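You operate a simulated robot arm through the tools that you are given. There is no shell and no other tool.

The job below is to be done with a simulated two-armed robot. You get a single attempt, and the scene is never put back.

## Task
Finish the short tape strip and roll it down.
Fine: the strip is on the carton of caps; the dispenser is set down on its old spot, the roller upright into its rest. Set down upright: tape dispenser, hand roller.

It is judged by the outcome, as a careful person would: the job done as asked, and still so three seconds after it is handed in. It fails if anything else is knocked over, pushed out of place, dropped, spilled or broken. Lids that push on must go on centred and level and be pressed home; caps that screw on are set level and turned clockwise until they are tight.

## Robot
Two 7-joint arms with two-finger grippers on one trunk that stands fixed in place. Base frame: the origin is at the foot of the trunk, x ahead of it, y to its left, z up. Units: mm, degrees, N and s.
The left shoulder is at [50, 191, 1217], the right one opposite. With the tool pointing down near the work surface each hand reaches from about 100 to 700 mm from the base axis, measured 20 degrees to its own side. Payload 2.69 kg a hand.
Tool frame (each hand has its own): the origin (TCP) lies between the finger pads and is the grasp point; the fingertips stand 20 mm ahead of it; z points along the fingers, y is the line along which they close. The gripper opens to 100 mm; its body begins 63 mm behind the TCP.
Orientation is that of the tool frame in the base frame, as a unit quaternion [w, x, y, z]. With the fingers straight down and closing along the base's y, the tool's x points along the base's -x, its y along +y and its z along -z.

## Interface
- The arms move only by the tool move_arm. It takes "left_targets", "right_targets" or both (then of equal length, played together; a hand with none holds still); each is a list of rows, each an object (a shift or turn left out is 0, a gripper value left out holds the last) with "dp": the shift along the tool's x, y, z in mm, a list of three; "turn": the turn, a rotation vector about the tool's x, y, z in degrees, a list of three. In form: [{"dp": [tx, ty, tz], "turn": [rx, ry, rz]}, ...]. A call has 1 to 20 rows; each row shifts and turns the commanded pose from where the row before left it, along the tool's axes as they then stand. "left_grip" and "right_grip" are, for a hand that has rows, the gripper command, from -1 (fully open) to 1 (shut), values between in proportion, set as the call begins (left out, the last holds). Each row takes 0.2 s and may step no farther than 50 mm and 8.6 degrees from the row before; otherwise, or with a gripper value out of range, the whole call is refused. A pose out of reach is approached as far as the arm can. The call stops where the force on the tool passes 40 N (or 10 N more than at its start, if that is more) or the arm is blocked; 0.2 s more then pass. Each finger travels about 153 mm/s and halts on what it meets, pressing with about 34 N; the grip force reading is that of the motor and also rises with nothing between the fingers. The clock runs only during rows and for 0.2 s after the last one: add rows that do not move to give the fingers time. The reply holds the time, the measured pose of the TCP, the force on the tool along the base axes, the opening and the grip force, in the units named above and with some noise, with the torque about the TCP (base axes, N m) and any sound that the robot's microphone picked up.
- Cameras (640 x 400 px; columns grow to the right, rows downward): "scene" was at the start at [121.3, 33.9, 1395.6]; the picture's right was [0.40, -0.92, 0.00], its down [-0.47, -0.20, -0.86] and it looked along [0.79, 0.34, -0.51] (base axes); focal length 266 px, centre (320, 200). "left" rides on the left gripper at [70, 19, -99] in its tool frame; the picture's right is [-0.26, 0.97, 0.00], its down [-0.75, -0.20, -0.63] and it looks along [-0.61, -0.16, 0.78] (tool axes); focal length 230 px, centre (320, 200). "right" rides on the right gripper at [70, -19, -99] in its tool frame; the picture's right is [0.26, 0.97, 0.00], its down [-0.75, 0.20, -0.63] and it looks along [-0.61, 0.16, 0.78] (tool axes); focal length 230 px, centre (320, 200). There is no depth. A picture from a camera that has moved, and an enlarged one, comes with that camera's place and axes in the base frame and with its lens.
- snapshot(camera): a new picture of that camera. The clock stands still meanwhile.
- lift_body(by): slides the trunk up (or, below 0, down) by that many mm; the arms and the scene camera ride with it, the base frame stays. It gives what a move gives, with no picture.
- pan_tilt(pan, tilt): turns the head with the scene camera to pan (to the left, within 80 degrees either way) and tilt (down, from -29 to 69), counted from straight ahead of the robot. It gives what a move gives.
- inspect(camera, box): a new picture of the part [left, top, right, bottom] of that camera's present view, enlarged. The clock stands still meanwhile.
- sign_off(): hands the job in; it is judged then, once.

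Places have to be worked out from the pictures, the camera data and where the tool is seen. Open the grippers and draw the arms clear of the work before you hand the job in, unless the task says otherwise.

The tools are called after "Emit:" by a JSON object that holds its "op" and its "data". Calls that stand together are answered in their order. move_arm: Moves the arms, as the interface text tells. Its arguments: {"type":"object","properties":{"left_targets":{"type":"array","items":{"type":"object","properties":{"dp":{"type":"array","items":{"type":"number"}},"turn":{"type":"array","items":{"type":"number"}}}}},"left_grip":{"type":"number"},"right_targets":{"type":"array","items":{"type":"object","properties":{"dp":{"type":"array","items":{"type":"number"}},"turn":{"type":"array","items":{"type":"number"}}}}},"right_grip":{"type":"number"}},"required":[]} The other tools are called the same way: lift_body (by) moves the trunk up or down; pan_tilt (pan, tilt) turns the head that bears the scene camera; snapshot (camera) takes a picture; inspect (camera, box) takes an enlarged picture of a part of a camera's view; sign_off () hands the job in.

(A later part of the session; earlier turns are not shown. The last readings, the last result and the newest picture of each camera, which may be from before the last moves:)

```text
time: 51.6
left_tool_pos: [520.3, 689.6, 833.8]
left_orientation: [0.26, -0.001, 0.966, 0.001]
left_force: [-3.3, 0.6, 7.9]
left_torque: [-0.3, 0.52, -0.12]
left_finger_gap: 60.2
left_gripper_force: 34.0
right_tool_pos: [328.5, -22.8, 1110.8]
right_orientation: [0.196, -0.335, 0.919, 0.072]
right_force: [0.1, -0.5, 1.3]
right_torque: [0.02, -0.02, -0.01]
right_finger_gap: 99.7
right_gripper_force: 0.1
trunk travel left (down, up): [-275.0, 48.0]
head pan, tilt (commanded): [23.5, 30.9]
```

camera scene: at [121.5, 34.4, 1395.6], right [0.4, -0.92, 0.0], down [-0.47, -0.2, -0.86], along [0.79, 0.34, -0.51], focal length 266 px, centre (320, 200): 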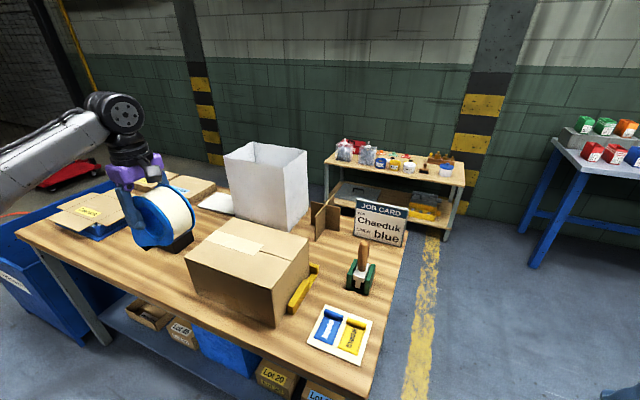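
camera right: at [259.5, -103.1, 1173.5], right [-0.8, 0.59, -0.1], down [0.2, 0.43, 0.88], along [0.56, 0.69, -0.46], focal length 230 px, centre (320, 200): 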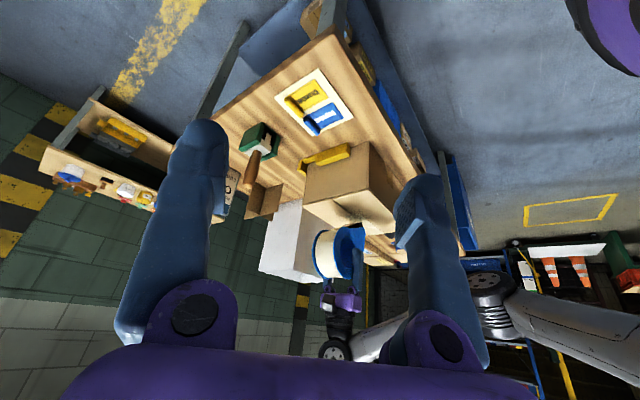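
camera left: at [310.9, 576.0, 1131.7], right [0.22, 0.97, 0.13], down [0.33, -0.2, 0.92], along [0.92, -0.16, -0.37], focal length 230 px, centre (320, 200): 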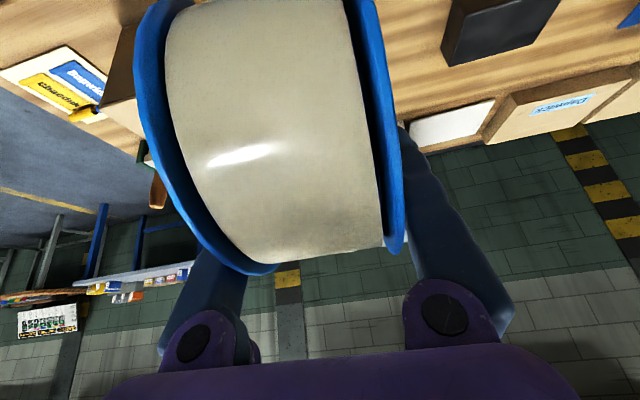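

The bench is carrying it now (about 10 N). I'll relax by ~0.8 mm and open the fingers.

Emit:
{"op": "move_arm", "data": {"left_targets": [{"dp": [-0.4, 0, -0.7]}, {"dp": [0, 0, 0]}]}}

Emit:
{"op": "move_arm", "data": {"left_targets": [{"dp": [0, 0, 0]}, {"dp": [0, 0, 0]}, {"dp": [0, 0, 0]}], "left_grip": -1}}

Emit:
{"op": "inspect", "data": {"camera": "scene", "box": [144, 230, 208, 290]}}

Emit:
{"op": "snapshot", "data": {"camera": "left"}}

```text
time: 52.2
left_tool_pos: [520.4, 689.9, 834.3]
left_orientation: [0.259, -0.001, 0.966, 0.0]
left_force: [0.7, 1.9, 5.6]
left_torque: [-0.09, 0.26, -0.07]
left_finger_gap: 60.1
left_gripper_force: 34.2
right_tool_pos: [328.7, -22.8, 1111.4]
right_orientation: [0.197, -0.334, 0.919, 0.072]
right_force: [0.5, -0.3, -1.3]
right_torque: [0.02, 0.03, -0.01]
right_finger_gap: 99.9
right_gripper_force: 0.0
trunk travel left (down, up): [-275.0, 48.0]
head pan, tilt (commanded): [23.5, 30.9]
```

```text
time: 53.0
left_tool_pos: [521.1, 689.4, 834.0]
left_orientation: [0.259, -0.001, 0.966, 0.0]
left_force: [0.1, -0.3, -0.2]
left_torque: [0.01, 0.0, 0.02]
left_finger_gap: 100.0
left_gripper_force: 0.1
right_tool_pos: [329.2, -21.7, 1110.7]
right_orientation: [0.195, -0.335, 0.919, 0.071]
right_force: [0.3, 0.1, -0.7]
right_torque: [0.01, -0.02, -0.05]
right_finger_gap: 100.1
right_gripper_force: 0.0
trunk travel left (down, up): [-275.0, 48.0]
head pan, tilt (commanded): [23.5, 30.9]
```

```text
6.67 times, centred on (176, 260) of scene
camera zoom: at [121.2, 33.9, 1395.7], right [0.4, -0.92, 0.0], down [-0.47, -0.2, -0.86], along [0.79, 0.34, -0.51], focal length 1775 px, centre (1280, -200)
```

zoom: 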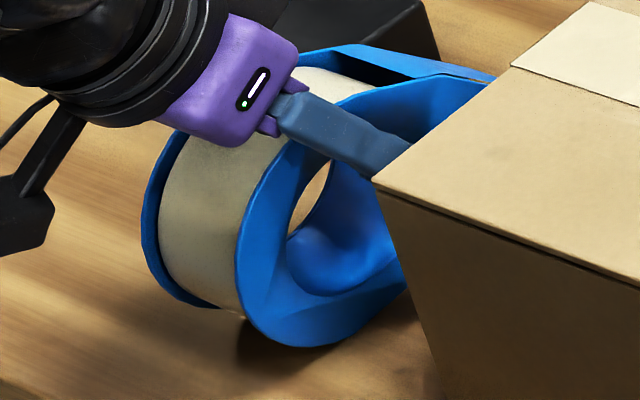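

```text
taken
camera left: at [411.8, 709.8, 884.4], right [0.22, 0.97, 0.13], down [0.34, -0.2, 0.92], along [0.92, -0.16, -0.37], focal length 230 px, centre (320, 200)
```

left: 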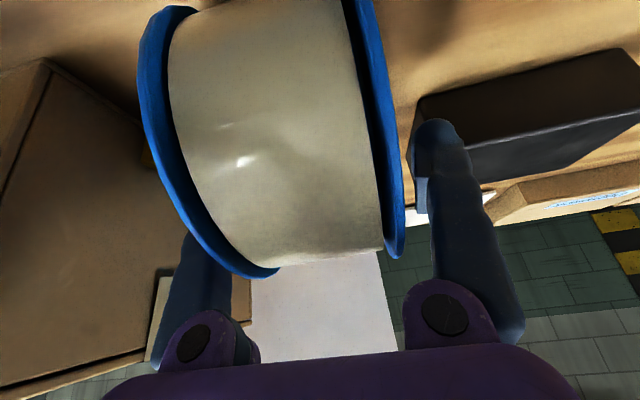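

Released; the dispenser stands upright within about 4 mm of where it was. I'll back the hand out along its fingers and check.

Emit:
{"op": "move_arm", "data": {"left_targets": [{"dp": [0, 0, -25]}, {"dp": [0, 0, -35]}, {"dp": [0, 0, -40]}, {"dp": [0, 0, -40]}, {"dp": [0, 0, -40]}]}}

Emit:
{"op": "inspect", "data": {"camera": "scene", "box": [144, 230, 208, 290]}}

Emit:
{"op": "snapshot", "data": {"camera": "scene"}}

```text
time: 54.2
left_tool_pos: [428.8, 687.8, 989.5]
left_orientation: [0.259, -0.001, 0.966, 0.0]
left_force: [-0.7, -0.3, 0.6]
left_torque: [-0.01, -0.01, -0.02]
left_finger_gap: 100.3
left_gripper_force: 0.1
right_tool_pos: [328.3, -22.3, 1111.9]
right_orientation: [0.196, -0.335, 0.919, 0.071]
right_force: [0.2, -0.2, -0.5]
right_torque: [-0.01, 0.03, -0.01]
right_finger_gap: 100.1
right_gripper_force: 0.1
trunk travel left (down, up): [-275.0, 48.0]
head pan, tilt (commanded): [23.5, 30.9]
```

```text
6.67 times, centred on (176, 260) of scene
camera zoom: at [120.9, 33.6, 1395.7], right [0.4, -0.92, 0.0], down [-0.47, -0.2, -0.86], along [0.79, 0.34, -0.51], focal length 1775 px, centre (1280, -200)
```

zoom: 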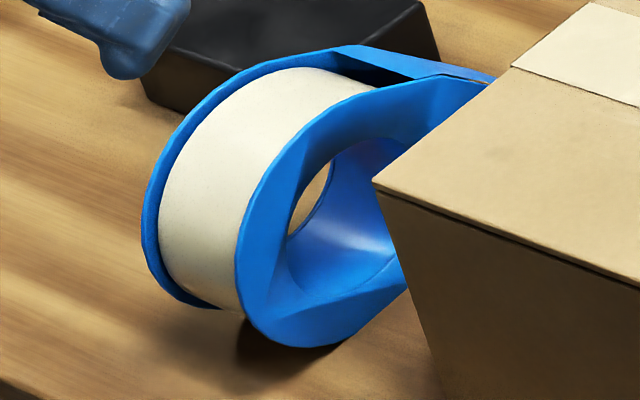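

```text
taken
camera scene: at [120.9, 33.6, 1395.7], right [0.4, -0.92, 0.0], down [-0.47, -0.2, -0.86], along [0.79, 0.34, -0.51], focal length 266 px, centre (320, 200)
```

scene: 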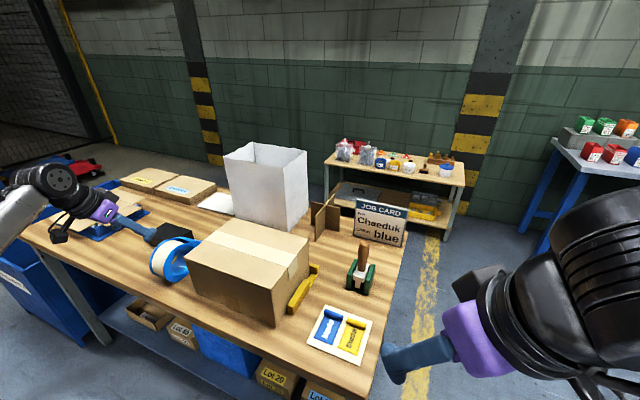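

The dispenser stands properly. Next is the roller: I'll swing the left hand (same 30° forward tilt) across above the carton toward the roller rest, and pull the right arm farther aside.

Emit:
{"op": "move_arm", "data": {"left_targets": [{"dp": [-12, -44, 1.1]}, {"dp": [-12, -44, 1.1]}, {"dp": [-12, -44, 1.1]}, {"dp": [-12, -44, 1.1]}, {"dp": [-12, -44, 1.1]}, {"dp": [-12, -44, 1.1]}, {"dp": [-12, -44, 1.1]}, {"dp": [-12, -44, 1.1]}, {"dp": [-12, -44, 1.1]}, {"dp": [-12, -44, 1.1]}, {"dp": [-12, -44, 1.1]}, {"dp": [-12, -44, 1.1]}], "right_targets": [{"dp": [12, -12, 0]}, {"dp": [12, -12, 0]}, {"dp": [12, -12, 0]}, {"dp": [12, -12, 0]}, {"dp": [12, -12, 0]}, {"dp": [12, -12, 0]}, {"dp": [12, -12, 0]}, {"dp": [12, -12, 0]}, {"dp": [12, -12, 0]}, {"dp": [12, -12, 0]}, {"dp": [12, -12, 0]}, {"dp": [12, -12, 0]}]}}

Emit:
{"op": "snapshot", "data": {"camera": "left"}}

Emit:
{"op": "snapshot", "data": {"camera": "scene"}}

```text
time: 56.8
left_tool_pos: [563.2, 160.5, 1051.3]
left_orientation: [0.259, -0.002, 0.966, 0.001]
left_force: [-0.4, -0.4, 1.0]
left_torque: [0.03, 0.02, 0.01]
left_finger_gap: 100.0
left_gripper_force: 0.1
right_tool_pos: [352.3, -208.5, 1058.5]
right_orientation: [0.195, -0.335, 0.919, 0.072]
right_force: [0.0, -0.9, 0.8]
right_torque: [0.04, -0.02, 0.0]
right_finger_gap: 100.0
right_gripper_force: 0.1
right hand out of reach, approached as far as the arm can: row 6, 7, 8, 9, 10, 11
trunk travel left (down, up): [-275.0, 48.0]
head pan, tilt (commanded): [23.5, 30.9]
```

```text
taken
camera left: at [453.5, 180.0, 1102.0], right [0.22, 0.97, 0.13], down [0.34, -0.2, 0.92], along [0.92, -0.16, -0.37], focal length 230 px, centre (320, 200)
```

left: 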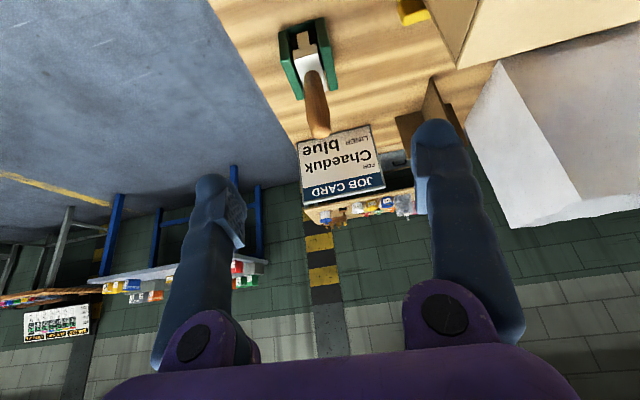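

```text
taken
camera scene: at [121.4, 32.6, 1395.7], right [0.4, -0.92, 0.0], down [-0.47, -0.2, -0.86], along [0.79, 0.34, -0.51], focal length 266 px, centre (320, 200)
```

scene: 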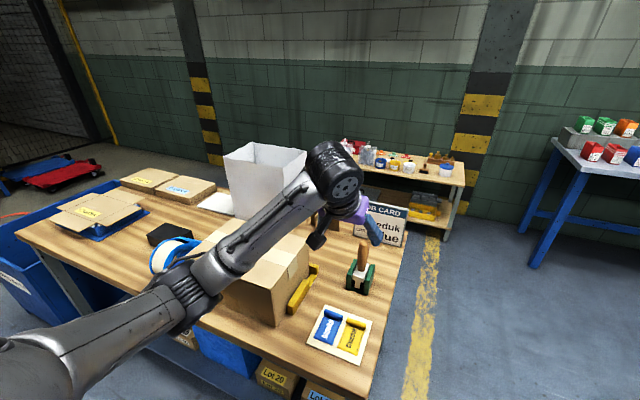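

The roller is in view. I'll zoom in for precise geometry.

Emit:
{"op": "inspect", "data": {"camera": "left", "box": [256, 0, 384, 150]}}

Emit:
{"op": "inspect", "data": {"camera": "scene", "box": [330, 230, 394, 300]}}

```text
2.67 times, centred on (320, 75) of left
camera zoom: at [453.5, 180.0, 1102.0], right [0.22, 0.97, 0.13], down [0.34, -0.2, 0.92], along [0.92, -0.16, -0.37], focal length 614 px, centre (320, 533)
```

zoom: 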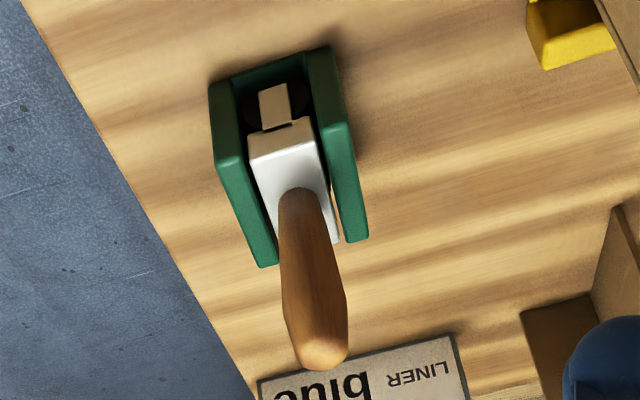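

```text
5.71 times, centred on (362, 265) of scene
camera zoom: at [121.4, 32.6, 1395.7], right [0.4, -0.92, 0.0], down [-0.47, -0.2, -0.86], along [0.79, 0.34, -0.51], focal length 1522 px, centre (80, -171)
```

zoom: 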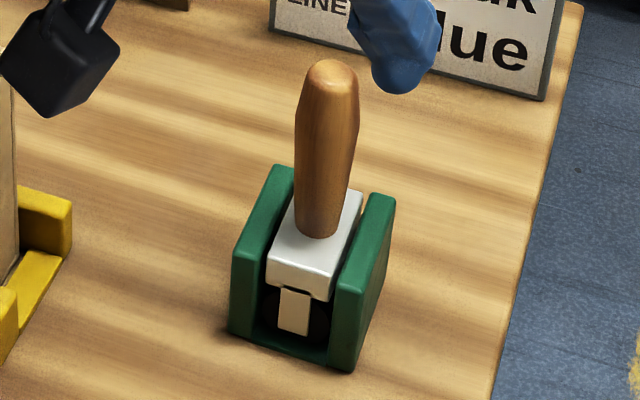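

Handle axis is at about [698,150], top z≈917, base z≈800. I'll line up behind it along the tilted tool axis, fingers open.

Emit:
{"op": "move_arm", "data": {"left_targets": [{"dp": [-9.2, -3.5, 34]}, {"dp": [-9.2, -3.5, 34]}, {"dp": [-9.1, -3.5, 34]}, {"dp": [0, 0, 0]}]}}

Emit:
{"op": "snapshot", "data": {"camera": "left"}}

Emit:
{"op": "inspect", "data": {"camera": "scene", "box": [300, 180, 420, 300]}}

```text
time: 57.8
left_tool_pos: [636.7, 151.3, 974.1]
left_orientation: [0.258, -0.001, 0.966, 0.0]
left_force: [0.1, -0.5, 0.5]
left_torque: [0.04, 0.02, 0.03]
left_finger_gap: 100.0
left_gripper_force: 0.1
right_tool_pos: [352.1, -207.8, 1059.3]
right_orientation: [0.194, -0.334, 0.919, 0.072]
right_force: [0.5, 0.2, 0.1]
right_torque: [-0.01, 0.0, -0.01]
right_finger_gap: 100.2
right_gripper_force: 0.0
trunk travel left (down, up): [-275.0, 48.0]
head pan, tilt (commanded): [23.5, 30.9]
```

```text
taken
camera left: at [527.1, 170.6, 1025.7], right [0.22, 0.97, 0.13], down [0.33, -0.2, 0.92], along [0.92, -0.16, -0.37], focal length 230 px, centre (320, 200)
```

left: 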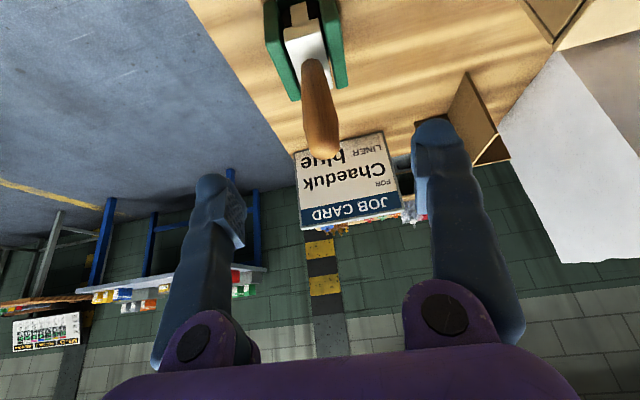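

```text
3.33 times, centred on (360, 240) of scene
camera zoom: at [121.0, 34.2, 1395.7], right [0.4, -0.92, 0.0], down [-0.47, -0.2, -0.86], along [0.79, 0.34, -0.51], focal length 888 px, centre (187, 67)
```

zoom: 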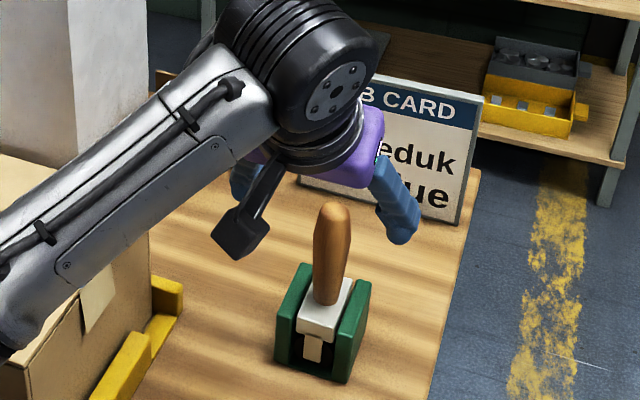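

The handle is centred on the finger line. I'll advance ~118 mm to straddle it.

Emit:
{"op": "move_arm", "data": {"left_targets": [{"dp": [0, -1, 35]}, {"dp": [0, 0, 35]}, {"dp": [0, 0, 30]}, {"dp": [0, 0, 18]}, {"dp": [0, 0, 0]}]}}

Emit:
{"op": "snapshot", "data": {"camera": "left"}}

Emit:
{"op": "inspect", "data": {"camera": "scene", "box": [310, 200, 410, 300]}}

```text
time: 59.0
left_tool_pos: [695.9, 149.1, 872.1]
left_orientation: [0.258, -0.001, 0.966, -0.001]
left_force: [0.2, 0.0, 0.2]
left_torque: [-0.02, -0.02, -0.06]
left_finger_gap: 100.1
left_gripper_force: 0.0
right_tool_pos: [352.4, -207.1, 1059.1]
right_orientation: [0.194, -0.335, 0.919, 0.071]
right_force: [0.3, -0.2, -0.2]
right_torque: [0.01, -0.01, -0.03]
right_finger_gap: 100.1
right_gripper_force: 0.1
trunk travel left (down, up): [-275.0, 48.0]
head pan, tilt (commanded): [23.5, 30.9]
```

```text
taken
camera left: at [586.4, 170.0, 925.6], right [0.22, 0.97, 0.13], down [0.33, -0.2, 0.92], along [0.92, -0.16, -0.37], focal length 230 px, centre (320, 200)
```

left: 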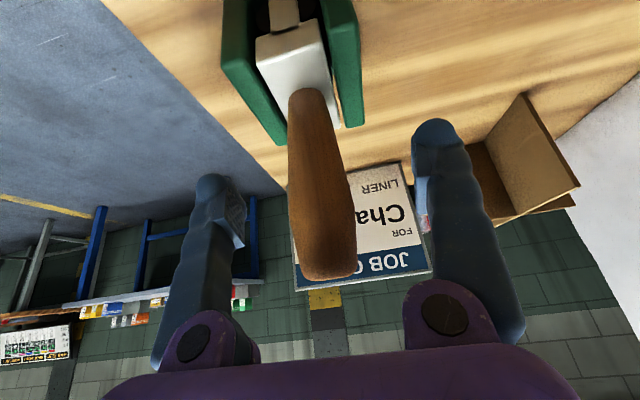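

```text
4.00 times, centred on (360, 250) of scene
camera zoom: at [121.2, 34.0, 1395.7], right [0.4, -0.92, 0.0], down [-0.47, -0.2, -0.86], along [0.79, 0.34, -0.51], focal length 1065 px, centre (160, 0)
```

zoom: 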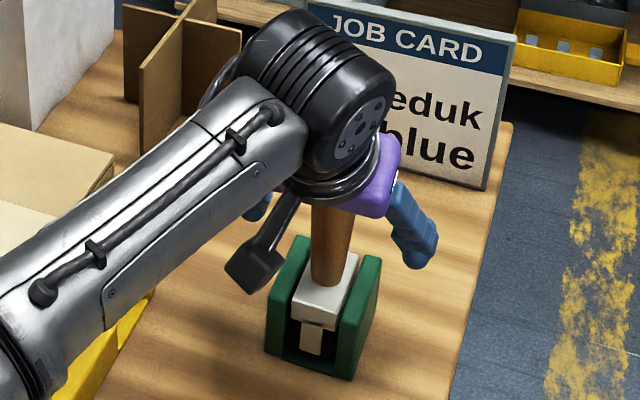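

The handle is centred between the pads at the TCP. Closing the gripper.

Emit:
{"op": "move_arm", "data": {"left_targets": [{"dp": [0, 0, 0]}, {"dp": [0, 0, 0]}, {"dp": [0, 0, 0]}, {"dp": [0, 0, 0]}], "left_grip": 1}}

Emit:
{"op": "snapshot", "data": {"camera": "left"}}

Emit:
{"op": "inspect", "data": {"camera": "scene", "box": [330, 250, 394, 300]}}

```text
time: 60.0
left_tool_pos: [695.7, 150.0, 874.0]
left_orientation: [0.258, 0.0, 0.966, -0.001]
left_force: [0.9, 0.2, -1.0]
left_torque: [-0.01, 0.0, 0.01]
left_finger_gap: 24.9
left_gripper_force: 33.9
right_tool_pos: [352.8, -208.5, 1059.7]
right_orientation: [0.195, -0.334, 0.919, 0.072]
right_force: [0.0, 0.2, -0.3]
right_torque: [-0.01, -0.02, 0.0]
right_finger_gap: 99.9
right_gripper_force: 0.0
trunk travel left (down, up): [-275.0, 48.0]
head pan, tilt (commanded): [23.5, 30.9]
```

```text
taken
camera left: at [586.3, 170.2, 925.6], right [0.22, 0.97, 0.13], down [0.34, -0.2, 0.92], along [0.92, -0.16, -0.37], focal length 230 px, centre (320, 200)
```

left: 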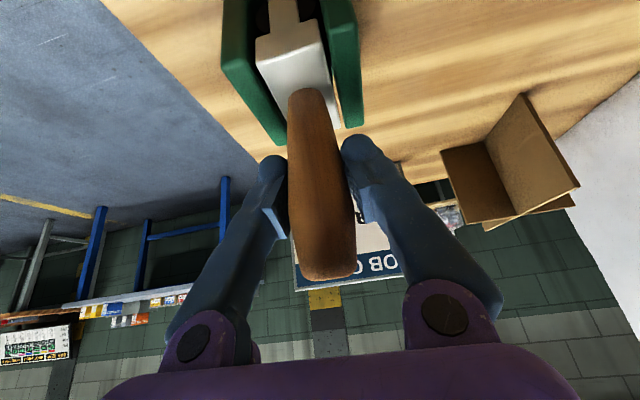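

```text
8.00 times, centred on (362, 275) of scene
camera zoom: at [121.4, 33.9, 1395.6], right [0.4, -0.92, 0.0], down [-0.47, -0.2, -0.86], along [0.79, 0.34, -0.51], focal length 2130 px, centre (-16, -400)
```

zoom: 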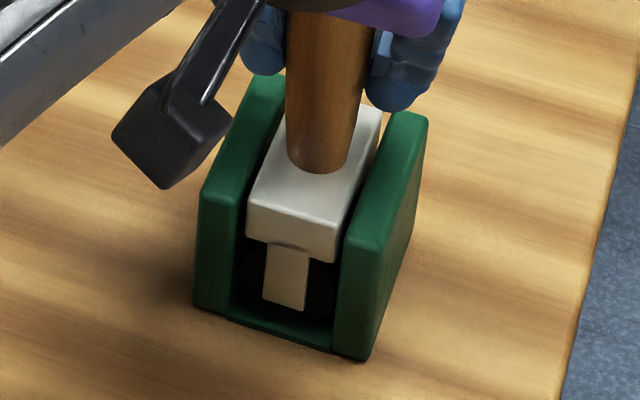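

Gripped at a 25 mm gap with the roller undisturbed; the wheel's axle runs along x. Return pose is TCP [695.8,149.8,873]. Lifting straight up out of the rest.

Emit:
{"op": "move_arm", "data": {"left_targets": [{"dp": [-5, 0, -8.66]}, {"dp": [-10, 0, -17.32]}, {"dp": [-10, 0, -17.32]}, {"dp": [-15, 0, -25.98]}]}}

Emit:
{"op": "inspect", "data": {"camera": "scene", "box": [320, 220, 420, 300]}}

Emit:
{"op": "snapshot", "data": {"camera": "left"}}

```text
time: 61.0
left_tool_pos: [698.5, 149.2, 956.0]
left_orientation: [0.258, 0.0, 0.966, -0.001]
left_force: [-0.2, 0.7, -2.2]
left_torque: [0.01, 0.0, 0.0]
left_finger_gap: 24.6
left_gripper_force: 33.5
right_tool_pos: [351.7, -208.1, 1059.1]
right_orientation: [0.195, -0.335, 0.919, 0.072]
right_force: [-0.6, 0.4, 0.3]
right_torque: [-0.02, -0.01, -0.01]
right_finger_gap: 99.8
right_gripper_force: 0.0
trunk travel left (down, up): [-275.0, 48.0]
head pan, tilt (commanded): [23.5, 30.9]
```

```text
5.00 times, centred on (370, 260) of scene
camera zoom: at [121.2, 33.7, 1395.7], right [0.4, -0.92, 0.0], down [-0.47, -0.2, -0.86], along [0.79, 0.34, -0.51], focal length 1331 px, centre (70, -100)
```

zoom: 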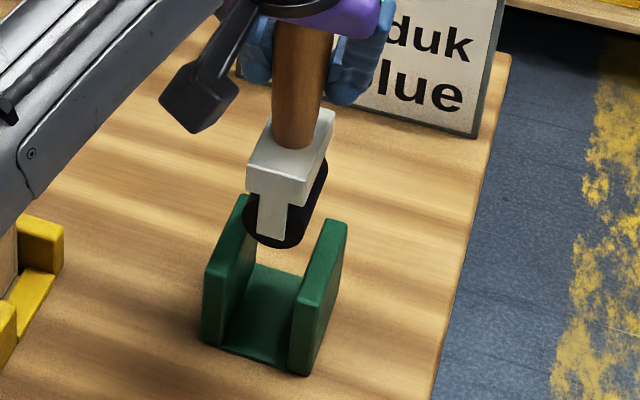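

```text
taken
camera left: at [588.2, 169.3, 1007.4], right [0.22, 0.97, 0.13], down [0.33, -0.2, 0.92], along [0.92, -0.16, -0.37], focal length 230 px, centre (320, 200)
```

left: 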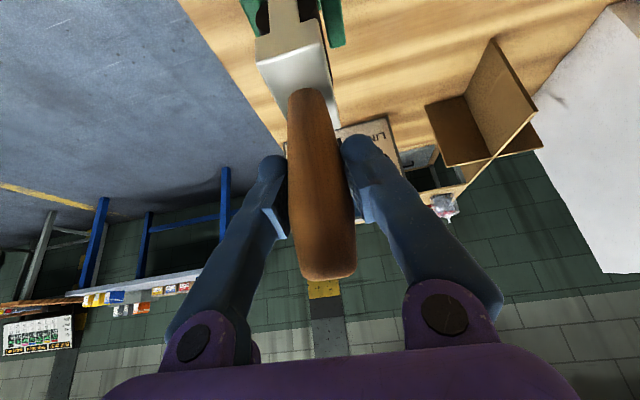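

The roller is out: a dark cylinder in a fork, axle along x. I'll lift it higher and carry it to above the left end of the strip, keeping well clear of the divider and white box.

Emit:
{"op": "move_arm", "data": {"left_targets": [{"dp": [-20, 0, -34.64]}, {"dp": [-20, 0, -34.64]}, {"dp": [-12, 0, -20.8]}, {"dp": [28.3, 17, -16.3]}, {"dp": [28.3, 17, -16.3]}, {"dp": [28.3, 17, -16.3]}, {"dp": [11, 43.3, -6.3]}, {"dp": [11, 43.3, -6.3]}, {"dp": [11, 43.3, -6.3]}, {"dp": [0, 46, 0]}, {"dp": [0, 46, 0]}, {"dp": [0, 46, 0]}, {"dp": [0, 46, 0]}, {"dp": [0, 40, 0]}, {"dp": [0, 0, 0]}]}}

Emit:
{"op": "snapshot", "data": {"camera": "scene"}}

Emit:
{"op": "snapshot", "data": {"camera": "left"}}

Emit:
{"op": "snapshot", "data": {"camera": "right"}}

```text
time: 64.2
left_tool_pos: [561.2, 556.0, 1058.3]
left_orientation: [0.259, -0.001, 0.966, -0.001]
left_force: [-0.1, -0.1, -0.5]
left_torque: [0.02, -0.03, 0.01]
left_finger_gap: 24.8
left_gripper_force: 33.9
right_tool_pos: [351.9, -208.3, 1058.7]
right_orientation: [0.194, -0.334, 0.919, 0.072]
right_force: [0.0, -0.1, 0.3]
right_torque: [0.0, -0.03, -0.01]
right_finger_gap: 100.0
right_gripper_force: 0.1
trunk travel left (down, up): [-275.0, 48.0]
head pan, tilt (commanded): [23.5, 30.9]
```

```text
taken
camera scene: at [121.5, 33.8, 1395.6], right [0.4, -0.92, 0.0], down [-0.47, -0.2, -0.86], along [0.79, 0.34, -0.51], focal length 266 px, centre (320, 200)
```

scene: 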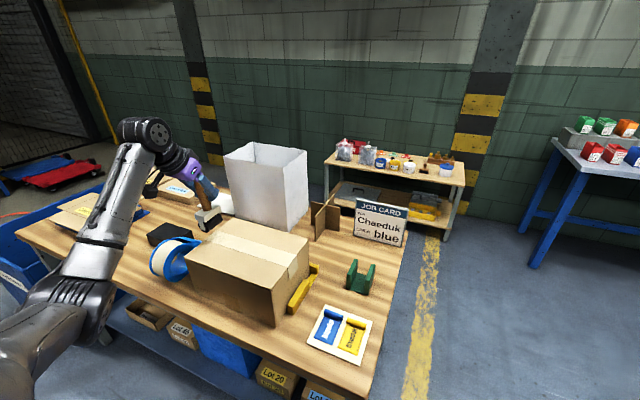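

```text
taken
camera left: at [451.2, 575.4, 1109.4], right [0.22, 0.97, 0.13], down [0.34, -0.2, 0.92], along [0.92, -0.16, -0.37], focal length 230 px, centre (320, 200)
```

left: 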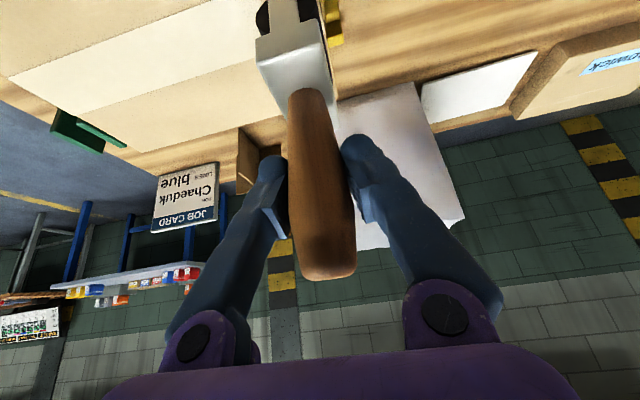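

```text
taken
camera right: at [283.0, -289.3, 1121.7], right [-0.8, 0.59, -0.1], down [0.2, 0.43, 0.88], along [0.56, 0.69, -0.46], focal length 230 px, centre (320, 200)
```

right: 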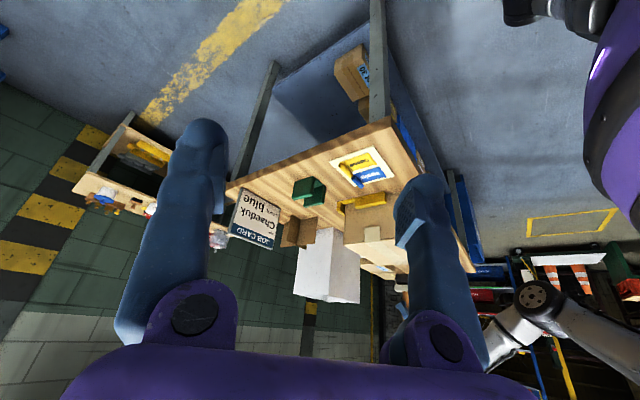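

Roller hovers above the strip's left end. I'll check the alignment enlarged, then lower.

Emit:
{"op": "move_arm", "data": {"left_targets": [{"dp": [10, 0, 17.32]}, {"dp": [5, 0, 8.66]}, {"dp": [0, 0, 0]}]}}

Emit:
{"op": "inspect", "data": {"camera": "scene", "box": [180, 195, 260, 255]}}

Emit:
{"op": "inspect", "data": {"camera": "left", "box": [220, 0, 380, 100]}}

```text
time: 65.0
left_tool_pos: [560.3, 554.6, 1027.7]
left_orientation: [0.259, -0.001, 0.966, 0.0]
left_force: [-0.5, 0.1, -0.9]
left_torque: [0.0, 0.01, 0.02]
left_finger_gap: 24.4
left_gripper_force: 34.4
right_tool_pos: [351.8, -208.4, 1059.4]
right_orientation: [0.194, -0.334, 0.919, 0.071]
right_force: [-0.6, -0.1, 0.0]
right_torque: [0.03, -0.02, -0.02]
right_finger_gap: 100.0
right_gripper_force: 0.1
trunk travel left (down, up): [-275.0, 48.0]
head pan, tilt (commanded): [23.5, 30.9]
```

```text
6.67 times, centred on (220, 225) of scene
camera zoom: at [121.5, 34.1, 1395.6], right [0.4, -0.92, 0.0], down [-0.47, -0.2, -0.86], along [0.79, 0.34, -0.51], focal length 1775 px, centre (987, 33)
```

zoom: 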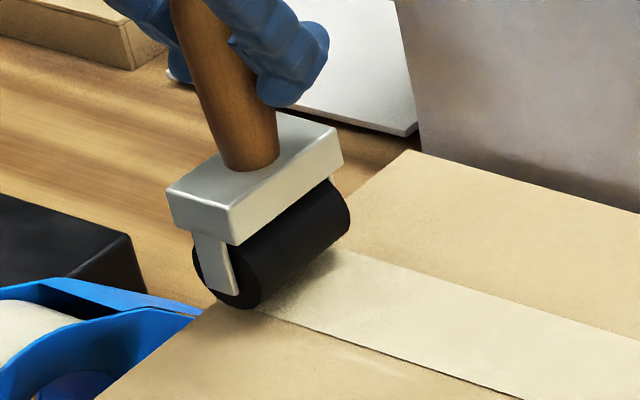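

```text
4.00 times, centred on (300, 50) of left
camera zoom: at [451.3, 575.4, 1079.1], right [0.22, 0.97, 0.13], down [0.34, -0.2, 0.92], along [0.92, -0.16, -0.37], focal length 920 px, centre (400, 800)
```

zoom: 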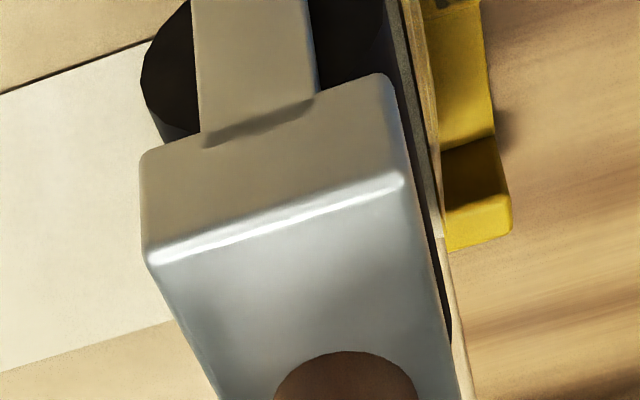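

Alignment over the strip looks good, with roughly 10 mm to go. Lowering in small steps until it presses.

Emit:
{"op": "move_arm", "data": {"left_targets": [{"dp": [2, 0, 3.46]}, {"dp": [1.5, 0, 2.6]}, {"dp": [1, 0, 1.73]}, {"dp": [0, 0, 0]}]}}

Emit:
{"op": "move_arm", "data": {"left_targets": [{"dp": [1, 0, 1.73]}, {"dp": [1, 0, 1.73]}, {"dp": [0, 0, 0]}]}}

Emit:
{"op": "inspect", "data": {"camera": "scene", "box": [180, 195, 260, 255]}}

```text
time: 66.0
left_tool_pos: [560.3, 555.5, 1019.3]
left_orientation: [0.26, -0.001, 0.966, 0.0]
left_force: [-0.2, -1.3, 5.8]
left_torque: [-0.09, 0.15, 0.02]
left_finger_gap: 24.8
left_gripper_force: 34.5
right_tool_pos: [351.2, -207.9, 1059.3]
right_orientation: [0.195, -0.335, 0.919, 0.072]
right_force: [-0.5, 0.6, -0.7]
right_torque: [0.04, -0.01, 0.0]
right_finger_gap: 99.9
right_gripper_force: 0.1
trunk travel left (down, up): [-275.0, 48.0]
head pan, tilt (commanded): [23.5, 30.9]
```

```text
time: 66.8
left_tool_pos: [560.0, 554.4, 1019.7]
left_orientation: [0.263, 0.0, 0.965, 0.001]
left_force: [3.3, -1.2, 23.5]
left_torque: [0.02, 0.05, 0.0]
left_finger_gap: 24.6
left_gripper_force: 33.7
right_tool_pos: [351.0, -210.7, 1059.4]
right_orientation: [0.196, -0.334, 0.919, 0.072]
right_force: [-0.1, 0.0, -0.1]
right_torque: [-0.03, -0.02, -0.03]
right_finger_gap: 99.8
right_gripper_force: 0.0
trunk travel left (down, up): [-275.0, 48.0]
head pan, tilt (commanded): [23.5, 30.9]
```

```text
6.67 times, centred on (220, 225) of scene
camera zoom: at [119.3, 31.6, 1396.2], right [0.4, -0.92, 0.0], down [-0.47, -0.2, -0.86], along [0.79, 0.34, -0.51], focal length 1775 px, centre (987, 33)
```

zoom: 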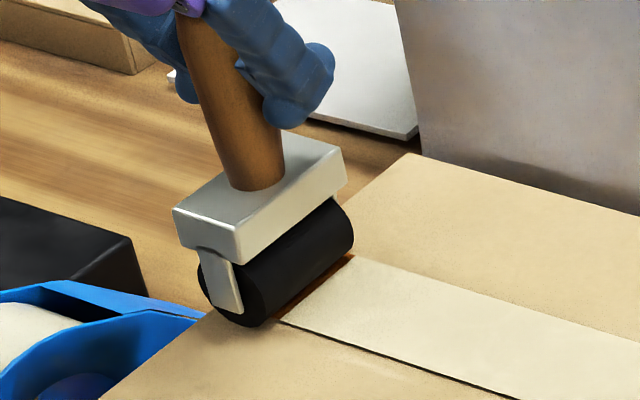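

Firm contact at about 20 N. I'll roll slightly toward the left edge first, then along the strip toward −y.

Emit:
{"op": "move_arm", "data": {"left_targets": [{"dp": [0, 4, 0]}, {"dp": [0, 4, 0]}, {"dp": [0, 2, 0]}, {"dp": [0, -5, 0]}, {"dp": [0, -7, 0]}, {"dp": [0, -7, 0]}, {"dp": [0, -7, 0]}, {"dp": [0, -7, 0]}, {"dp": [0, -7, 0]}]}}

Emit:
{"op": "inspect", "data": {"camera": "scene", "box": [180, 190, 320, 290]}}

```text
time: 68.8
left_tool_pos: [559.6, 525.0, 1012.4]
left_orientation: [0.258, -0.001, 0.966, -0.001]
left_force: [0.4, 3.0, 4.8]
left_torque: [0.37, 0.21, -0.08]
left_finger_gap: 21.2
left_gripper_force: 34.3
right_tool_pos: [351.8, -208.3, 1059.6]
right_orientation: [0.195, -0.335, 0.919, 0.072]
right_force: [0.2, -0.4, -1.1]
right_torque: [0.03, 0.0, -0.01]
right_finger_gap: 100.2
right_gripper_force: 0.0
trunk travel left (down, up): [-275.0, 48.0]
head pan, tilt (commanded): [23.5, 30.9]
```

```text
4.00 times, centred on (250, 240) of scene
camera zoom: at [120.9, 33.8, 1395.6], right [0.4, -0.92, 0.0], down [-0.47, -0.2, -0.86], along [0.79, 0.34, -0.51], focal length 1065 px, centre (600, 40)
```

zoom: 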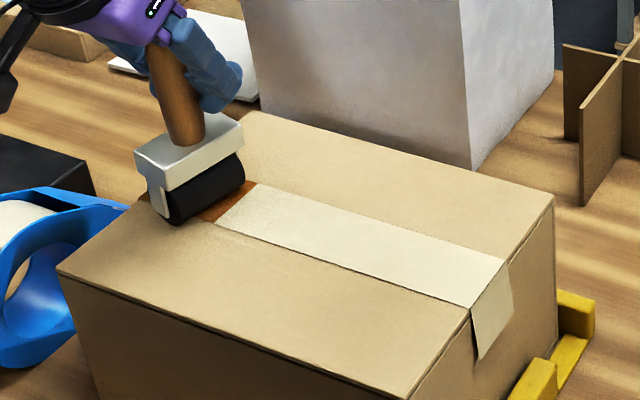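

The hand slid about 7 mm down the handle under the load (gap now 21 mm), leaving ~7 N of press. I'll look closely at the roller's attitude and the strip before continuing.

Emit:
{"op": "inspect", "data": {"camera": "scene", "box": [195, 185, 259, 249]}}

Emit:
{"op": "snapshot", "data": {"camera": "left"}}

```text
6.25 times, centred on (227, 217) of scene
camera zoom: at [120.9, 33.8, 1395.6], right [0.4, -0.92, 0.0], down [-0.47, -0.2, -0.86], along [0.79, 0.34, -0.51], focal length 1664 px, centre (901, 94)
```

zoom: 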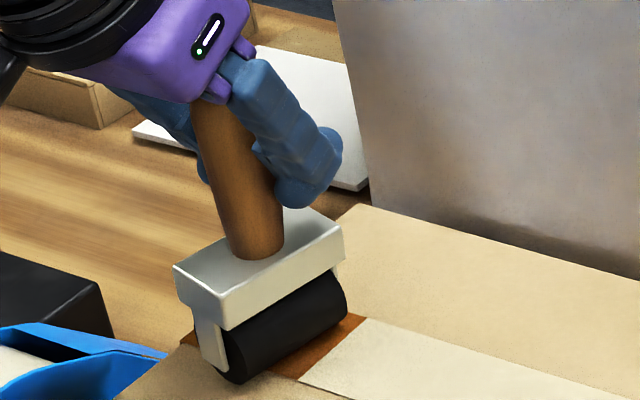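

```text
taken
camera left: at [450.3, 544.9, 1064.6], right [0.22, 0.97, 0.13], down [0.34, -0.2, 0.92], along [0.91, -0.16, -0.37], focal length 230 px, centre (320, 200)
```

left: 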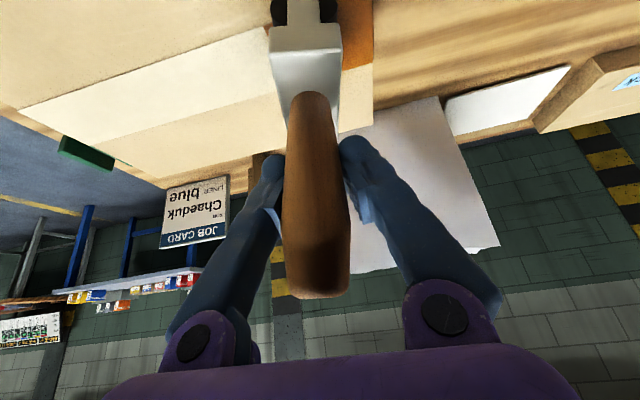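

Rolling works: the rolled part turns brown from the left edge up to the wheel. I'll add about 1 mm of press and continue toward −y in stages.

Emit:
{"op": "move_arm", "data": {"left_targets": [{"dp": [0.5, 0, 0.87]}, {"dp": [0, -7, 0]}, {"dp": [0, -7, 0]}, {"dp": [0, -7, 0]}, {"dp": [0, -7, 0]}, {"dp": [0, -7, 0]}, {"dp": [0, -7, 0]}, {"dp": [0, -7, 0]}, {"dp": [0, -7, 0]}]}}

Emit:
{"op": "inspect", "data": {"camera": "scene", "box": [180, 190, 320, 290]}}

```text
time: 70.8
left_tool_pos: [559.8, 469.0, 1012.8]
left_orientation: [0.259, -0.001, 0.966, -0.001]
left_force: [-0.6, -0.1, -1.8]
left_torque: [0.0, -0.01, 0.01]
left_finger_gap: 18.9
left_gripper_force: 33.7
right_tool_pos: [351.4, -206.8, 1059.4]
right_orientation: [0.195, -0.335, 0.919, 0.071]
right_force: [0.6, 0.5, 0.0]
right_torque: [0.0, 0.0, 0.01]
right_finger_gap: 100.0
right_gripper_force: 0.1
trunk travel left (down, up): [-275.0, 48.0]
head pan, tilt (commanded): [23.5, 30.9]
```

```text
4.00 times, centred on (250, 240) of scene
camera zoom: at [121.5, 34.0, 1395.6], right [0.4, -0.92, 0.0], down [-0.47, -0.2, -0.86], along [0.79, 0.34, -0.51], focal length 1065 px, centre (600, 40)
```

zoom: 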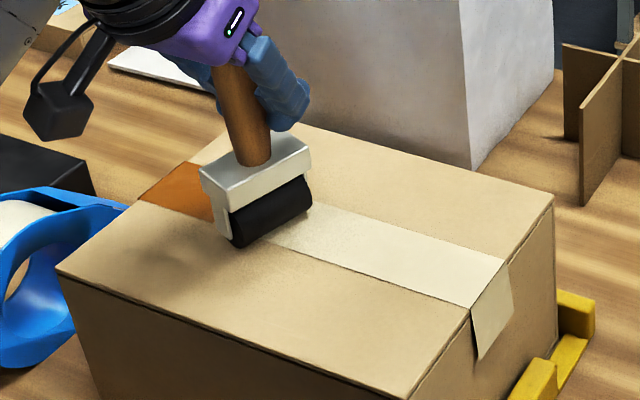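

The press has gone (no contact force) and the gap shrank to 19 mm — the hand is creeping on the tapered handle. I'll inspect the grip before anything else.

Emit:
{"op": "snapshot", "data": {"camera": "left"}}

Emit:
{"op": "inspect", "data": {"camera": "scene", "box": [200, 185, 264, 255]}}

Emit:
{"op": "inspect", "data": {"camera": "left", "box": [240, 0, 400, 310]}}

```text
taken
camera left: at [451.1, 489.5, 1064.4], right [0.22, 0.97, 0.13], down [0.34, -0.2, 0.92], along [0.92, -0.16, -0.37], focal length 230 px, centre (320, 200)
```

left: 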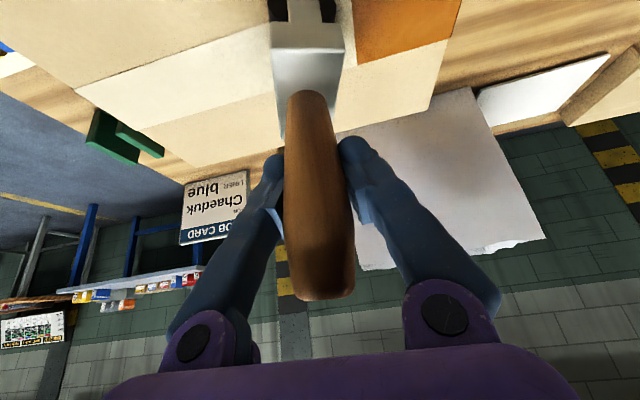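

```text
5.71 times, centred on (232, 220) of scene
camera zoom: at [121.5, 34.0, 1395.6], right [0.4, -0.92, 0.0], down [-0.47, -0.2, -0.86], along [0.79, 0.34, -0.51], focal length 1522 px, centre (823, 86)
```

zoom: 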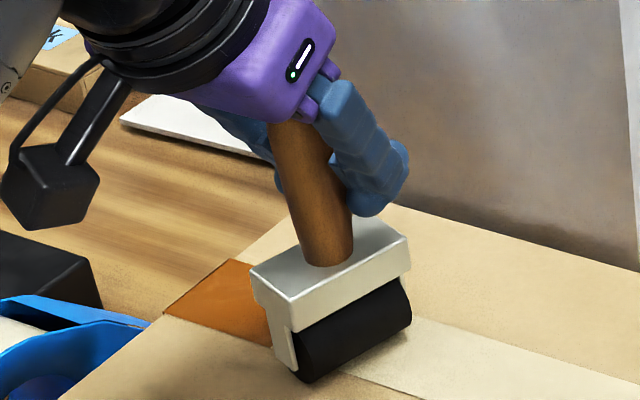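

```text
1.29 times, centred on (320, 155) of left
camera zoom: at [451.1, 489.5, 1064.4], right [0.22, 0.97, 0.13], down [0.34, -0.2, 0.92], along [0.92, -0.16, -0.37], focal length 297 px, centre (320, 258)
```

zoom: 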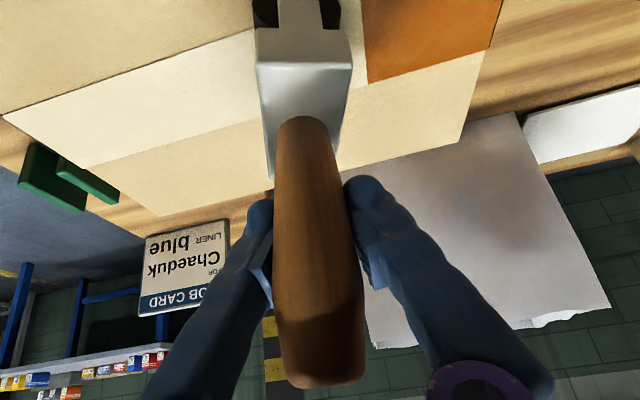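

The handle is sitting near the edge of the pads and has yawed a little, so pressing squeezes it out; carrying on like this risks dropping it. I'll take the roller gently back to its rest and re-grip it properly there. First lift and carry, slowly.

Emit:
{"op": "move_arm", "data": {"left_targets": [{"dp": [-7.5, 0, -13]}, {"dp": [-12.5, 0, -21.65]}, {"dp": [-12.5, 0, -21.65]}, {"dp": [0, -25, 0]}, {"dp": [0, -30, 0]}, {"dp": [0, -30, 0]}, {"dp": [0, -30, 0]}, {"dp": [0, -30, 0]}, {"dp": [-8.7, -28, 5]}, {"dp": [-8.7, -28, 5]}, {"dp": [-13, -25, 7.5]}, {"dp": [-17.3, -25, 10]}, {"dp": [-17.3, -20, 10]}, {"dp": [-17.3, -20, 10]}, {"dp": [-17.3, -15, 10]}, {"dp": [-17.3, -10, 10]}, {"dp": [0, 0, 0]}]}}

Emit:
{"op": "snapshot", "data": {"camera": "scene"}}

Emit:
{"op": "snapshot", "data": {"camera": "left"}}

```text
time: 74.4
left_tool_pos: [695.9, 155.1, 1078.7]
left_orientation: [0.259, -0.001, 0.966, 0.0]
left_force: [-0.9, -0.4, -0.9]
left_torque: [-0.02, -0.02, -0.01]
left_finger_gap: 19.4
left_gripper_force: 33.9
right_tool_pos: [351.8, -207.7, 1060.3]
right_orientation: [0.195, -0.335, 0.919, 0.072]
right_force: [0.1, -0.2, 0.2]
right_torque: [0.0, 0.02, -0.02]
right_finger_gap: 100.4
right_gripper_force: 0.1
trunk travel left (down, up): [-275.0, 48.0]
head pan, tilt (commanded): [23.5, 30.9]
```

```text
taken
camera scene: at [121.4, 34.2, 1395.6], right [0.4, -0.92, 0.0], down [-0.47, -0.2, -0.86], along [0.79, 0.34, -0.51], focal length 266 px, centre (320, 200)
```

scene: 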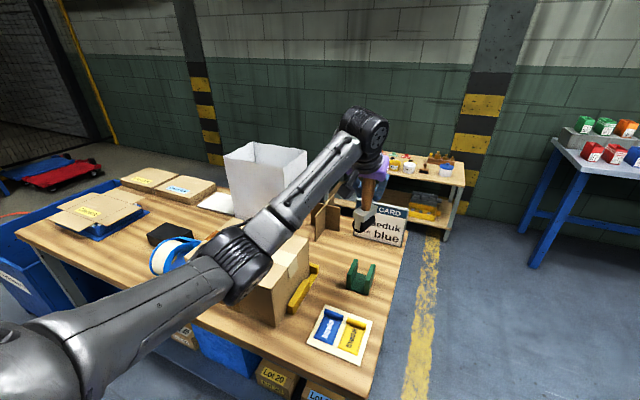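

```text
taken
camera left: at [586.9, 175.0, 1129.5], right [0.22, 0.97, 0.13], down [0.33, -0.2, 0.92], along [0.92, -0.16, -0.37], focal length 230 px, centre (320, 200)
```

left: 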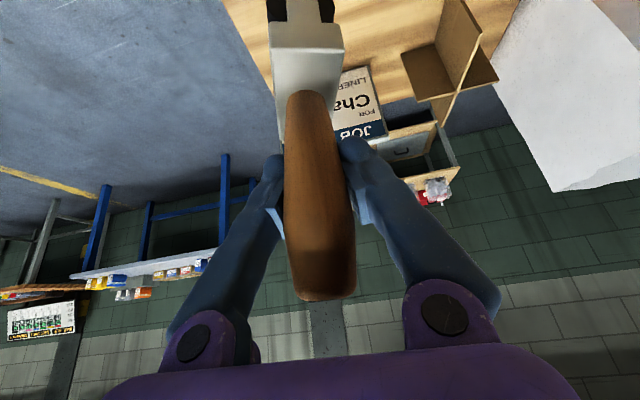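

The roller is above the rest again. I'll zoom to compare its heading with the rest's slot.

Emit:
{"op": "inspect", "data": {"camera": "scene", "box": [325, 175, 405, 300]}}

Emit:
{"op": "inspect", "data": {"camera": "scene", "box": [340, 255, 384, 300]}}

Emit:
{"op": "inspect", "data": {"camera": "left", "box": [240, 0, 380, 100]}}

```text
3.20 times, centred on (365, 238) of scene
camera zoom: at [121.4, 34.2, 1395.6], right [0.4, -0.92, 0.0], down [-0.47, -0.2, -0.86], along [0.79, 0.34, -0.51], focal length 852 px, centre (176, 80)
```

zoom: 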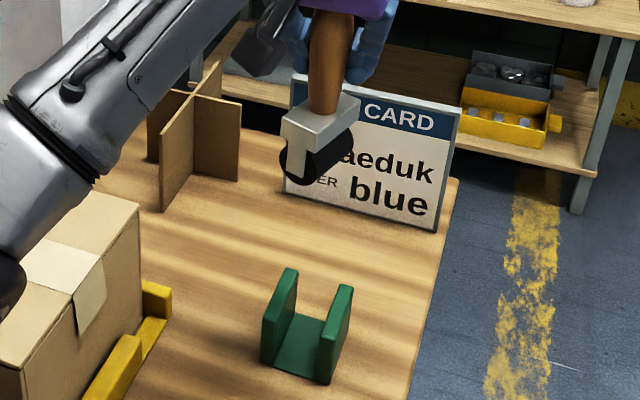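

```text
8.89 times, centred on (362, 278) of scene
camera zoom: at [121.4, 34.2, 1395.6], right [0.4, -0.92, 0.0], down [-0.47, -0.2, -0.86], along [0.79, 0.34, -0.51], focal length 2367 px, centre (-53, -489)
```

zoom: 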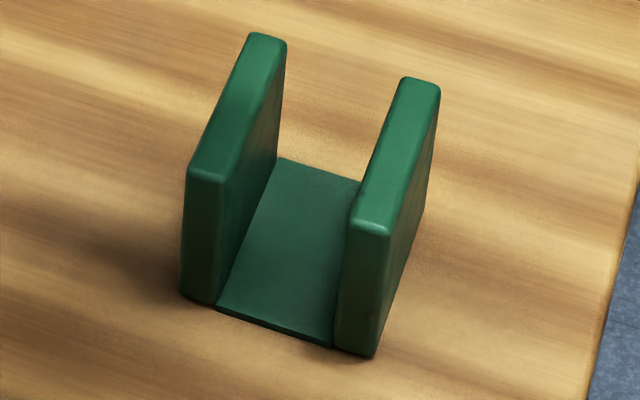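

```text
4.00 times, centred on (310, 50) of left
camera zoom: at [586.9, 175.0, 1129.5], right [0.22, 0.97, 0.13], down [0.33, -0.2, 0.92], along [0.92, -0.16, -0.37], focal length 920 px, centre (360, 800)
```

zoom: 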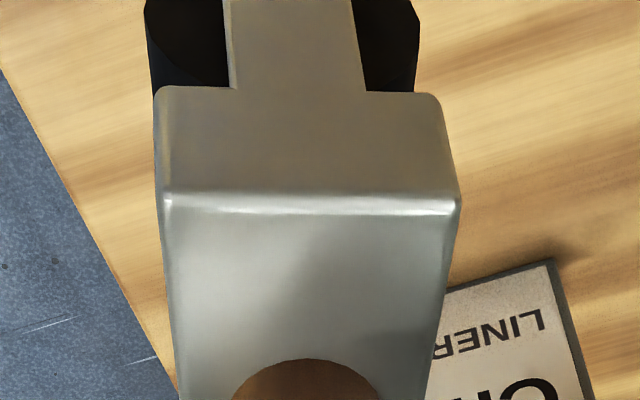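

The slot runs along x (about y 126–167, x 650–725) while the roller has yawed about −20° in the grip. I'll turn the hand +20° about the vertical to line the roller up with the slot.

Emit:
{"op": "move_arm", "data": {"left_targets": [{"turn": [-3.33, 0, -5.77]}, {"turn": [-3.33, 0, -5.77]}, {"turn": [-3.33, 0, -5.77]}, {"dp": [0, 0, 0]}]}}

Emit:
{"op": "snapshot", "data": {"camera": "left"}}

Emit:
{"op": "inspect", "data": {"camera": "left", "box": [200, 0, 360, 100]}}

Emit:
{"op": "inspect", "data": {"camera": "scene", "box": [325, 175, 405, 300]}}

```text
time: 75.4
left_tool_pos: [695.5, 154.5, 1076.8]
left_orientation: [0.254, -0.169, 0.951, 0.044]
left_force: [-0.7, 0.6, -2.3]
left_torque: [0.0, -0.02, -0.02]
left_finger_gap: 19.0
left_gripper_force: 34.0
right_tool_pos: [351.8, -207.6, 1059.6]
right_orientation: [0.194, -0.334, 0.919, 0.071]
right_force: [-0.1, 0.3, 0.5]
right_torque: [0.01, 0.0, -0.01]
right_finger_gap: 100.3
right_gripper_force: 0.1
trunk travel left (down, up): [-275.0, 48.0]
head pan, tilt (commanded): [23.5, 30.9]
```

```text
taken
camera left: at [587.1, 135.3, 1129.0], right [-0.12, 0.98, 0.13], down [0.38, -0.07, 0.92], along [0.92, 0.16, -0.37], focal length 230 px, centre (320, 200)
```

left: 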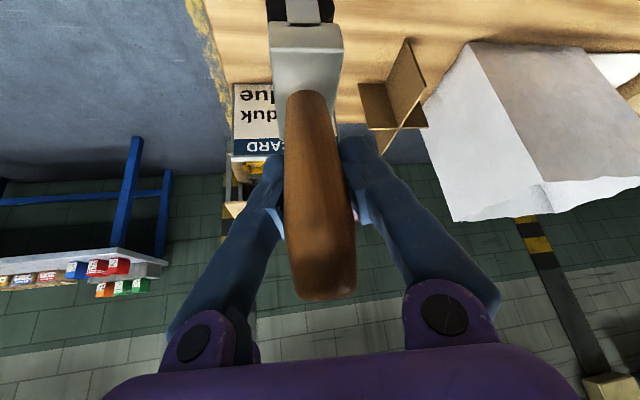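

```text
4.00 times, centred on (280, 50) of left
camera zoom: at [587.1, 135.3, 1129.0], right [-0.12, 0.98, 0.13], down [0.38, -0.07, 0.92], along [0.92, 0.16, -0.37], focal length 920 px, centre (480, 800)
```

zoom: 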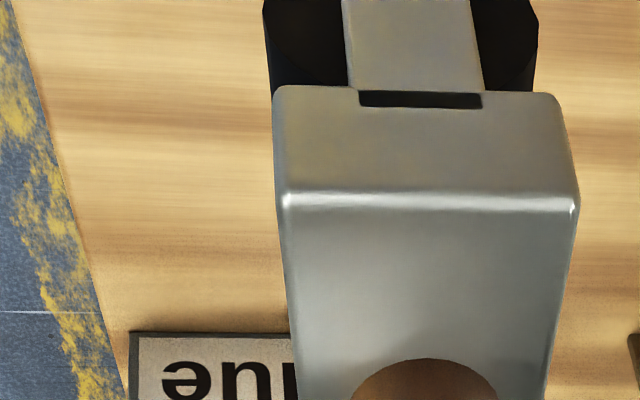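

```text
3.20 times, centred on (365, 238) of scene
camera zoom: at [121.5, 34.2, 1395.6], right [0.4, -0.92, 0.0], down [-0.47, -0.2, -0.86], along [0.79, 0.34, -0.51], focal length 852 px, centre (176, 80)
```

zoom: 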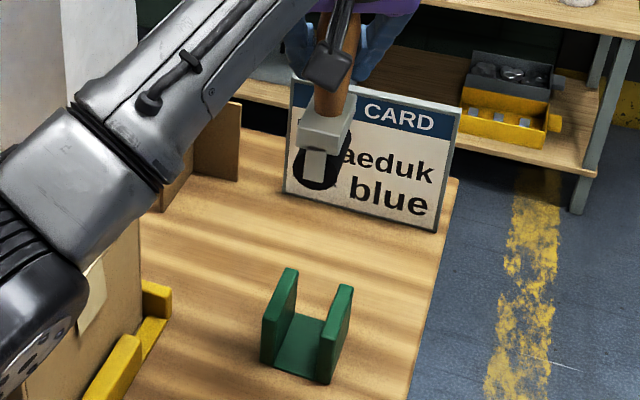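

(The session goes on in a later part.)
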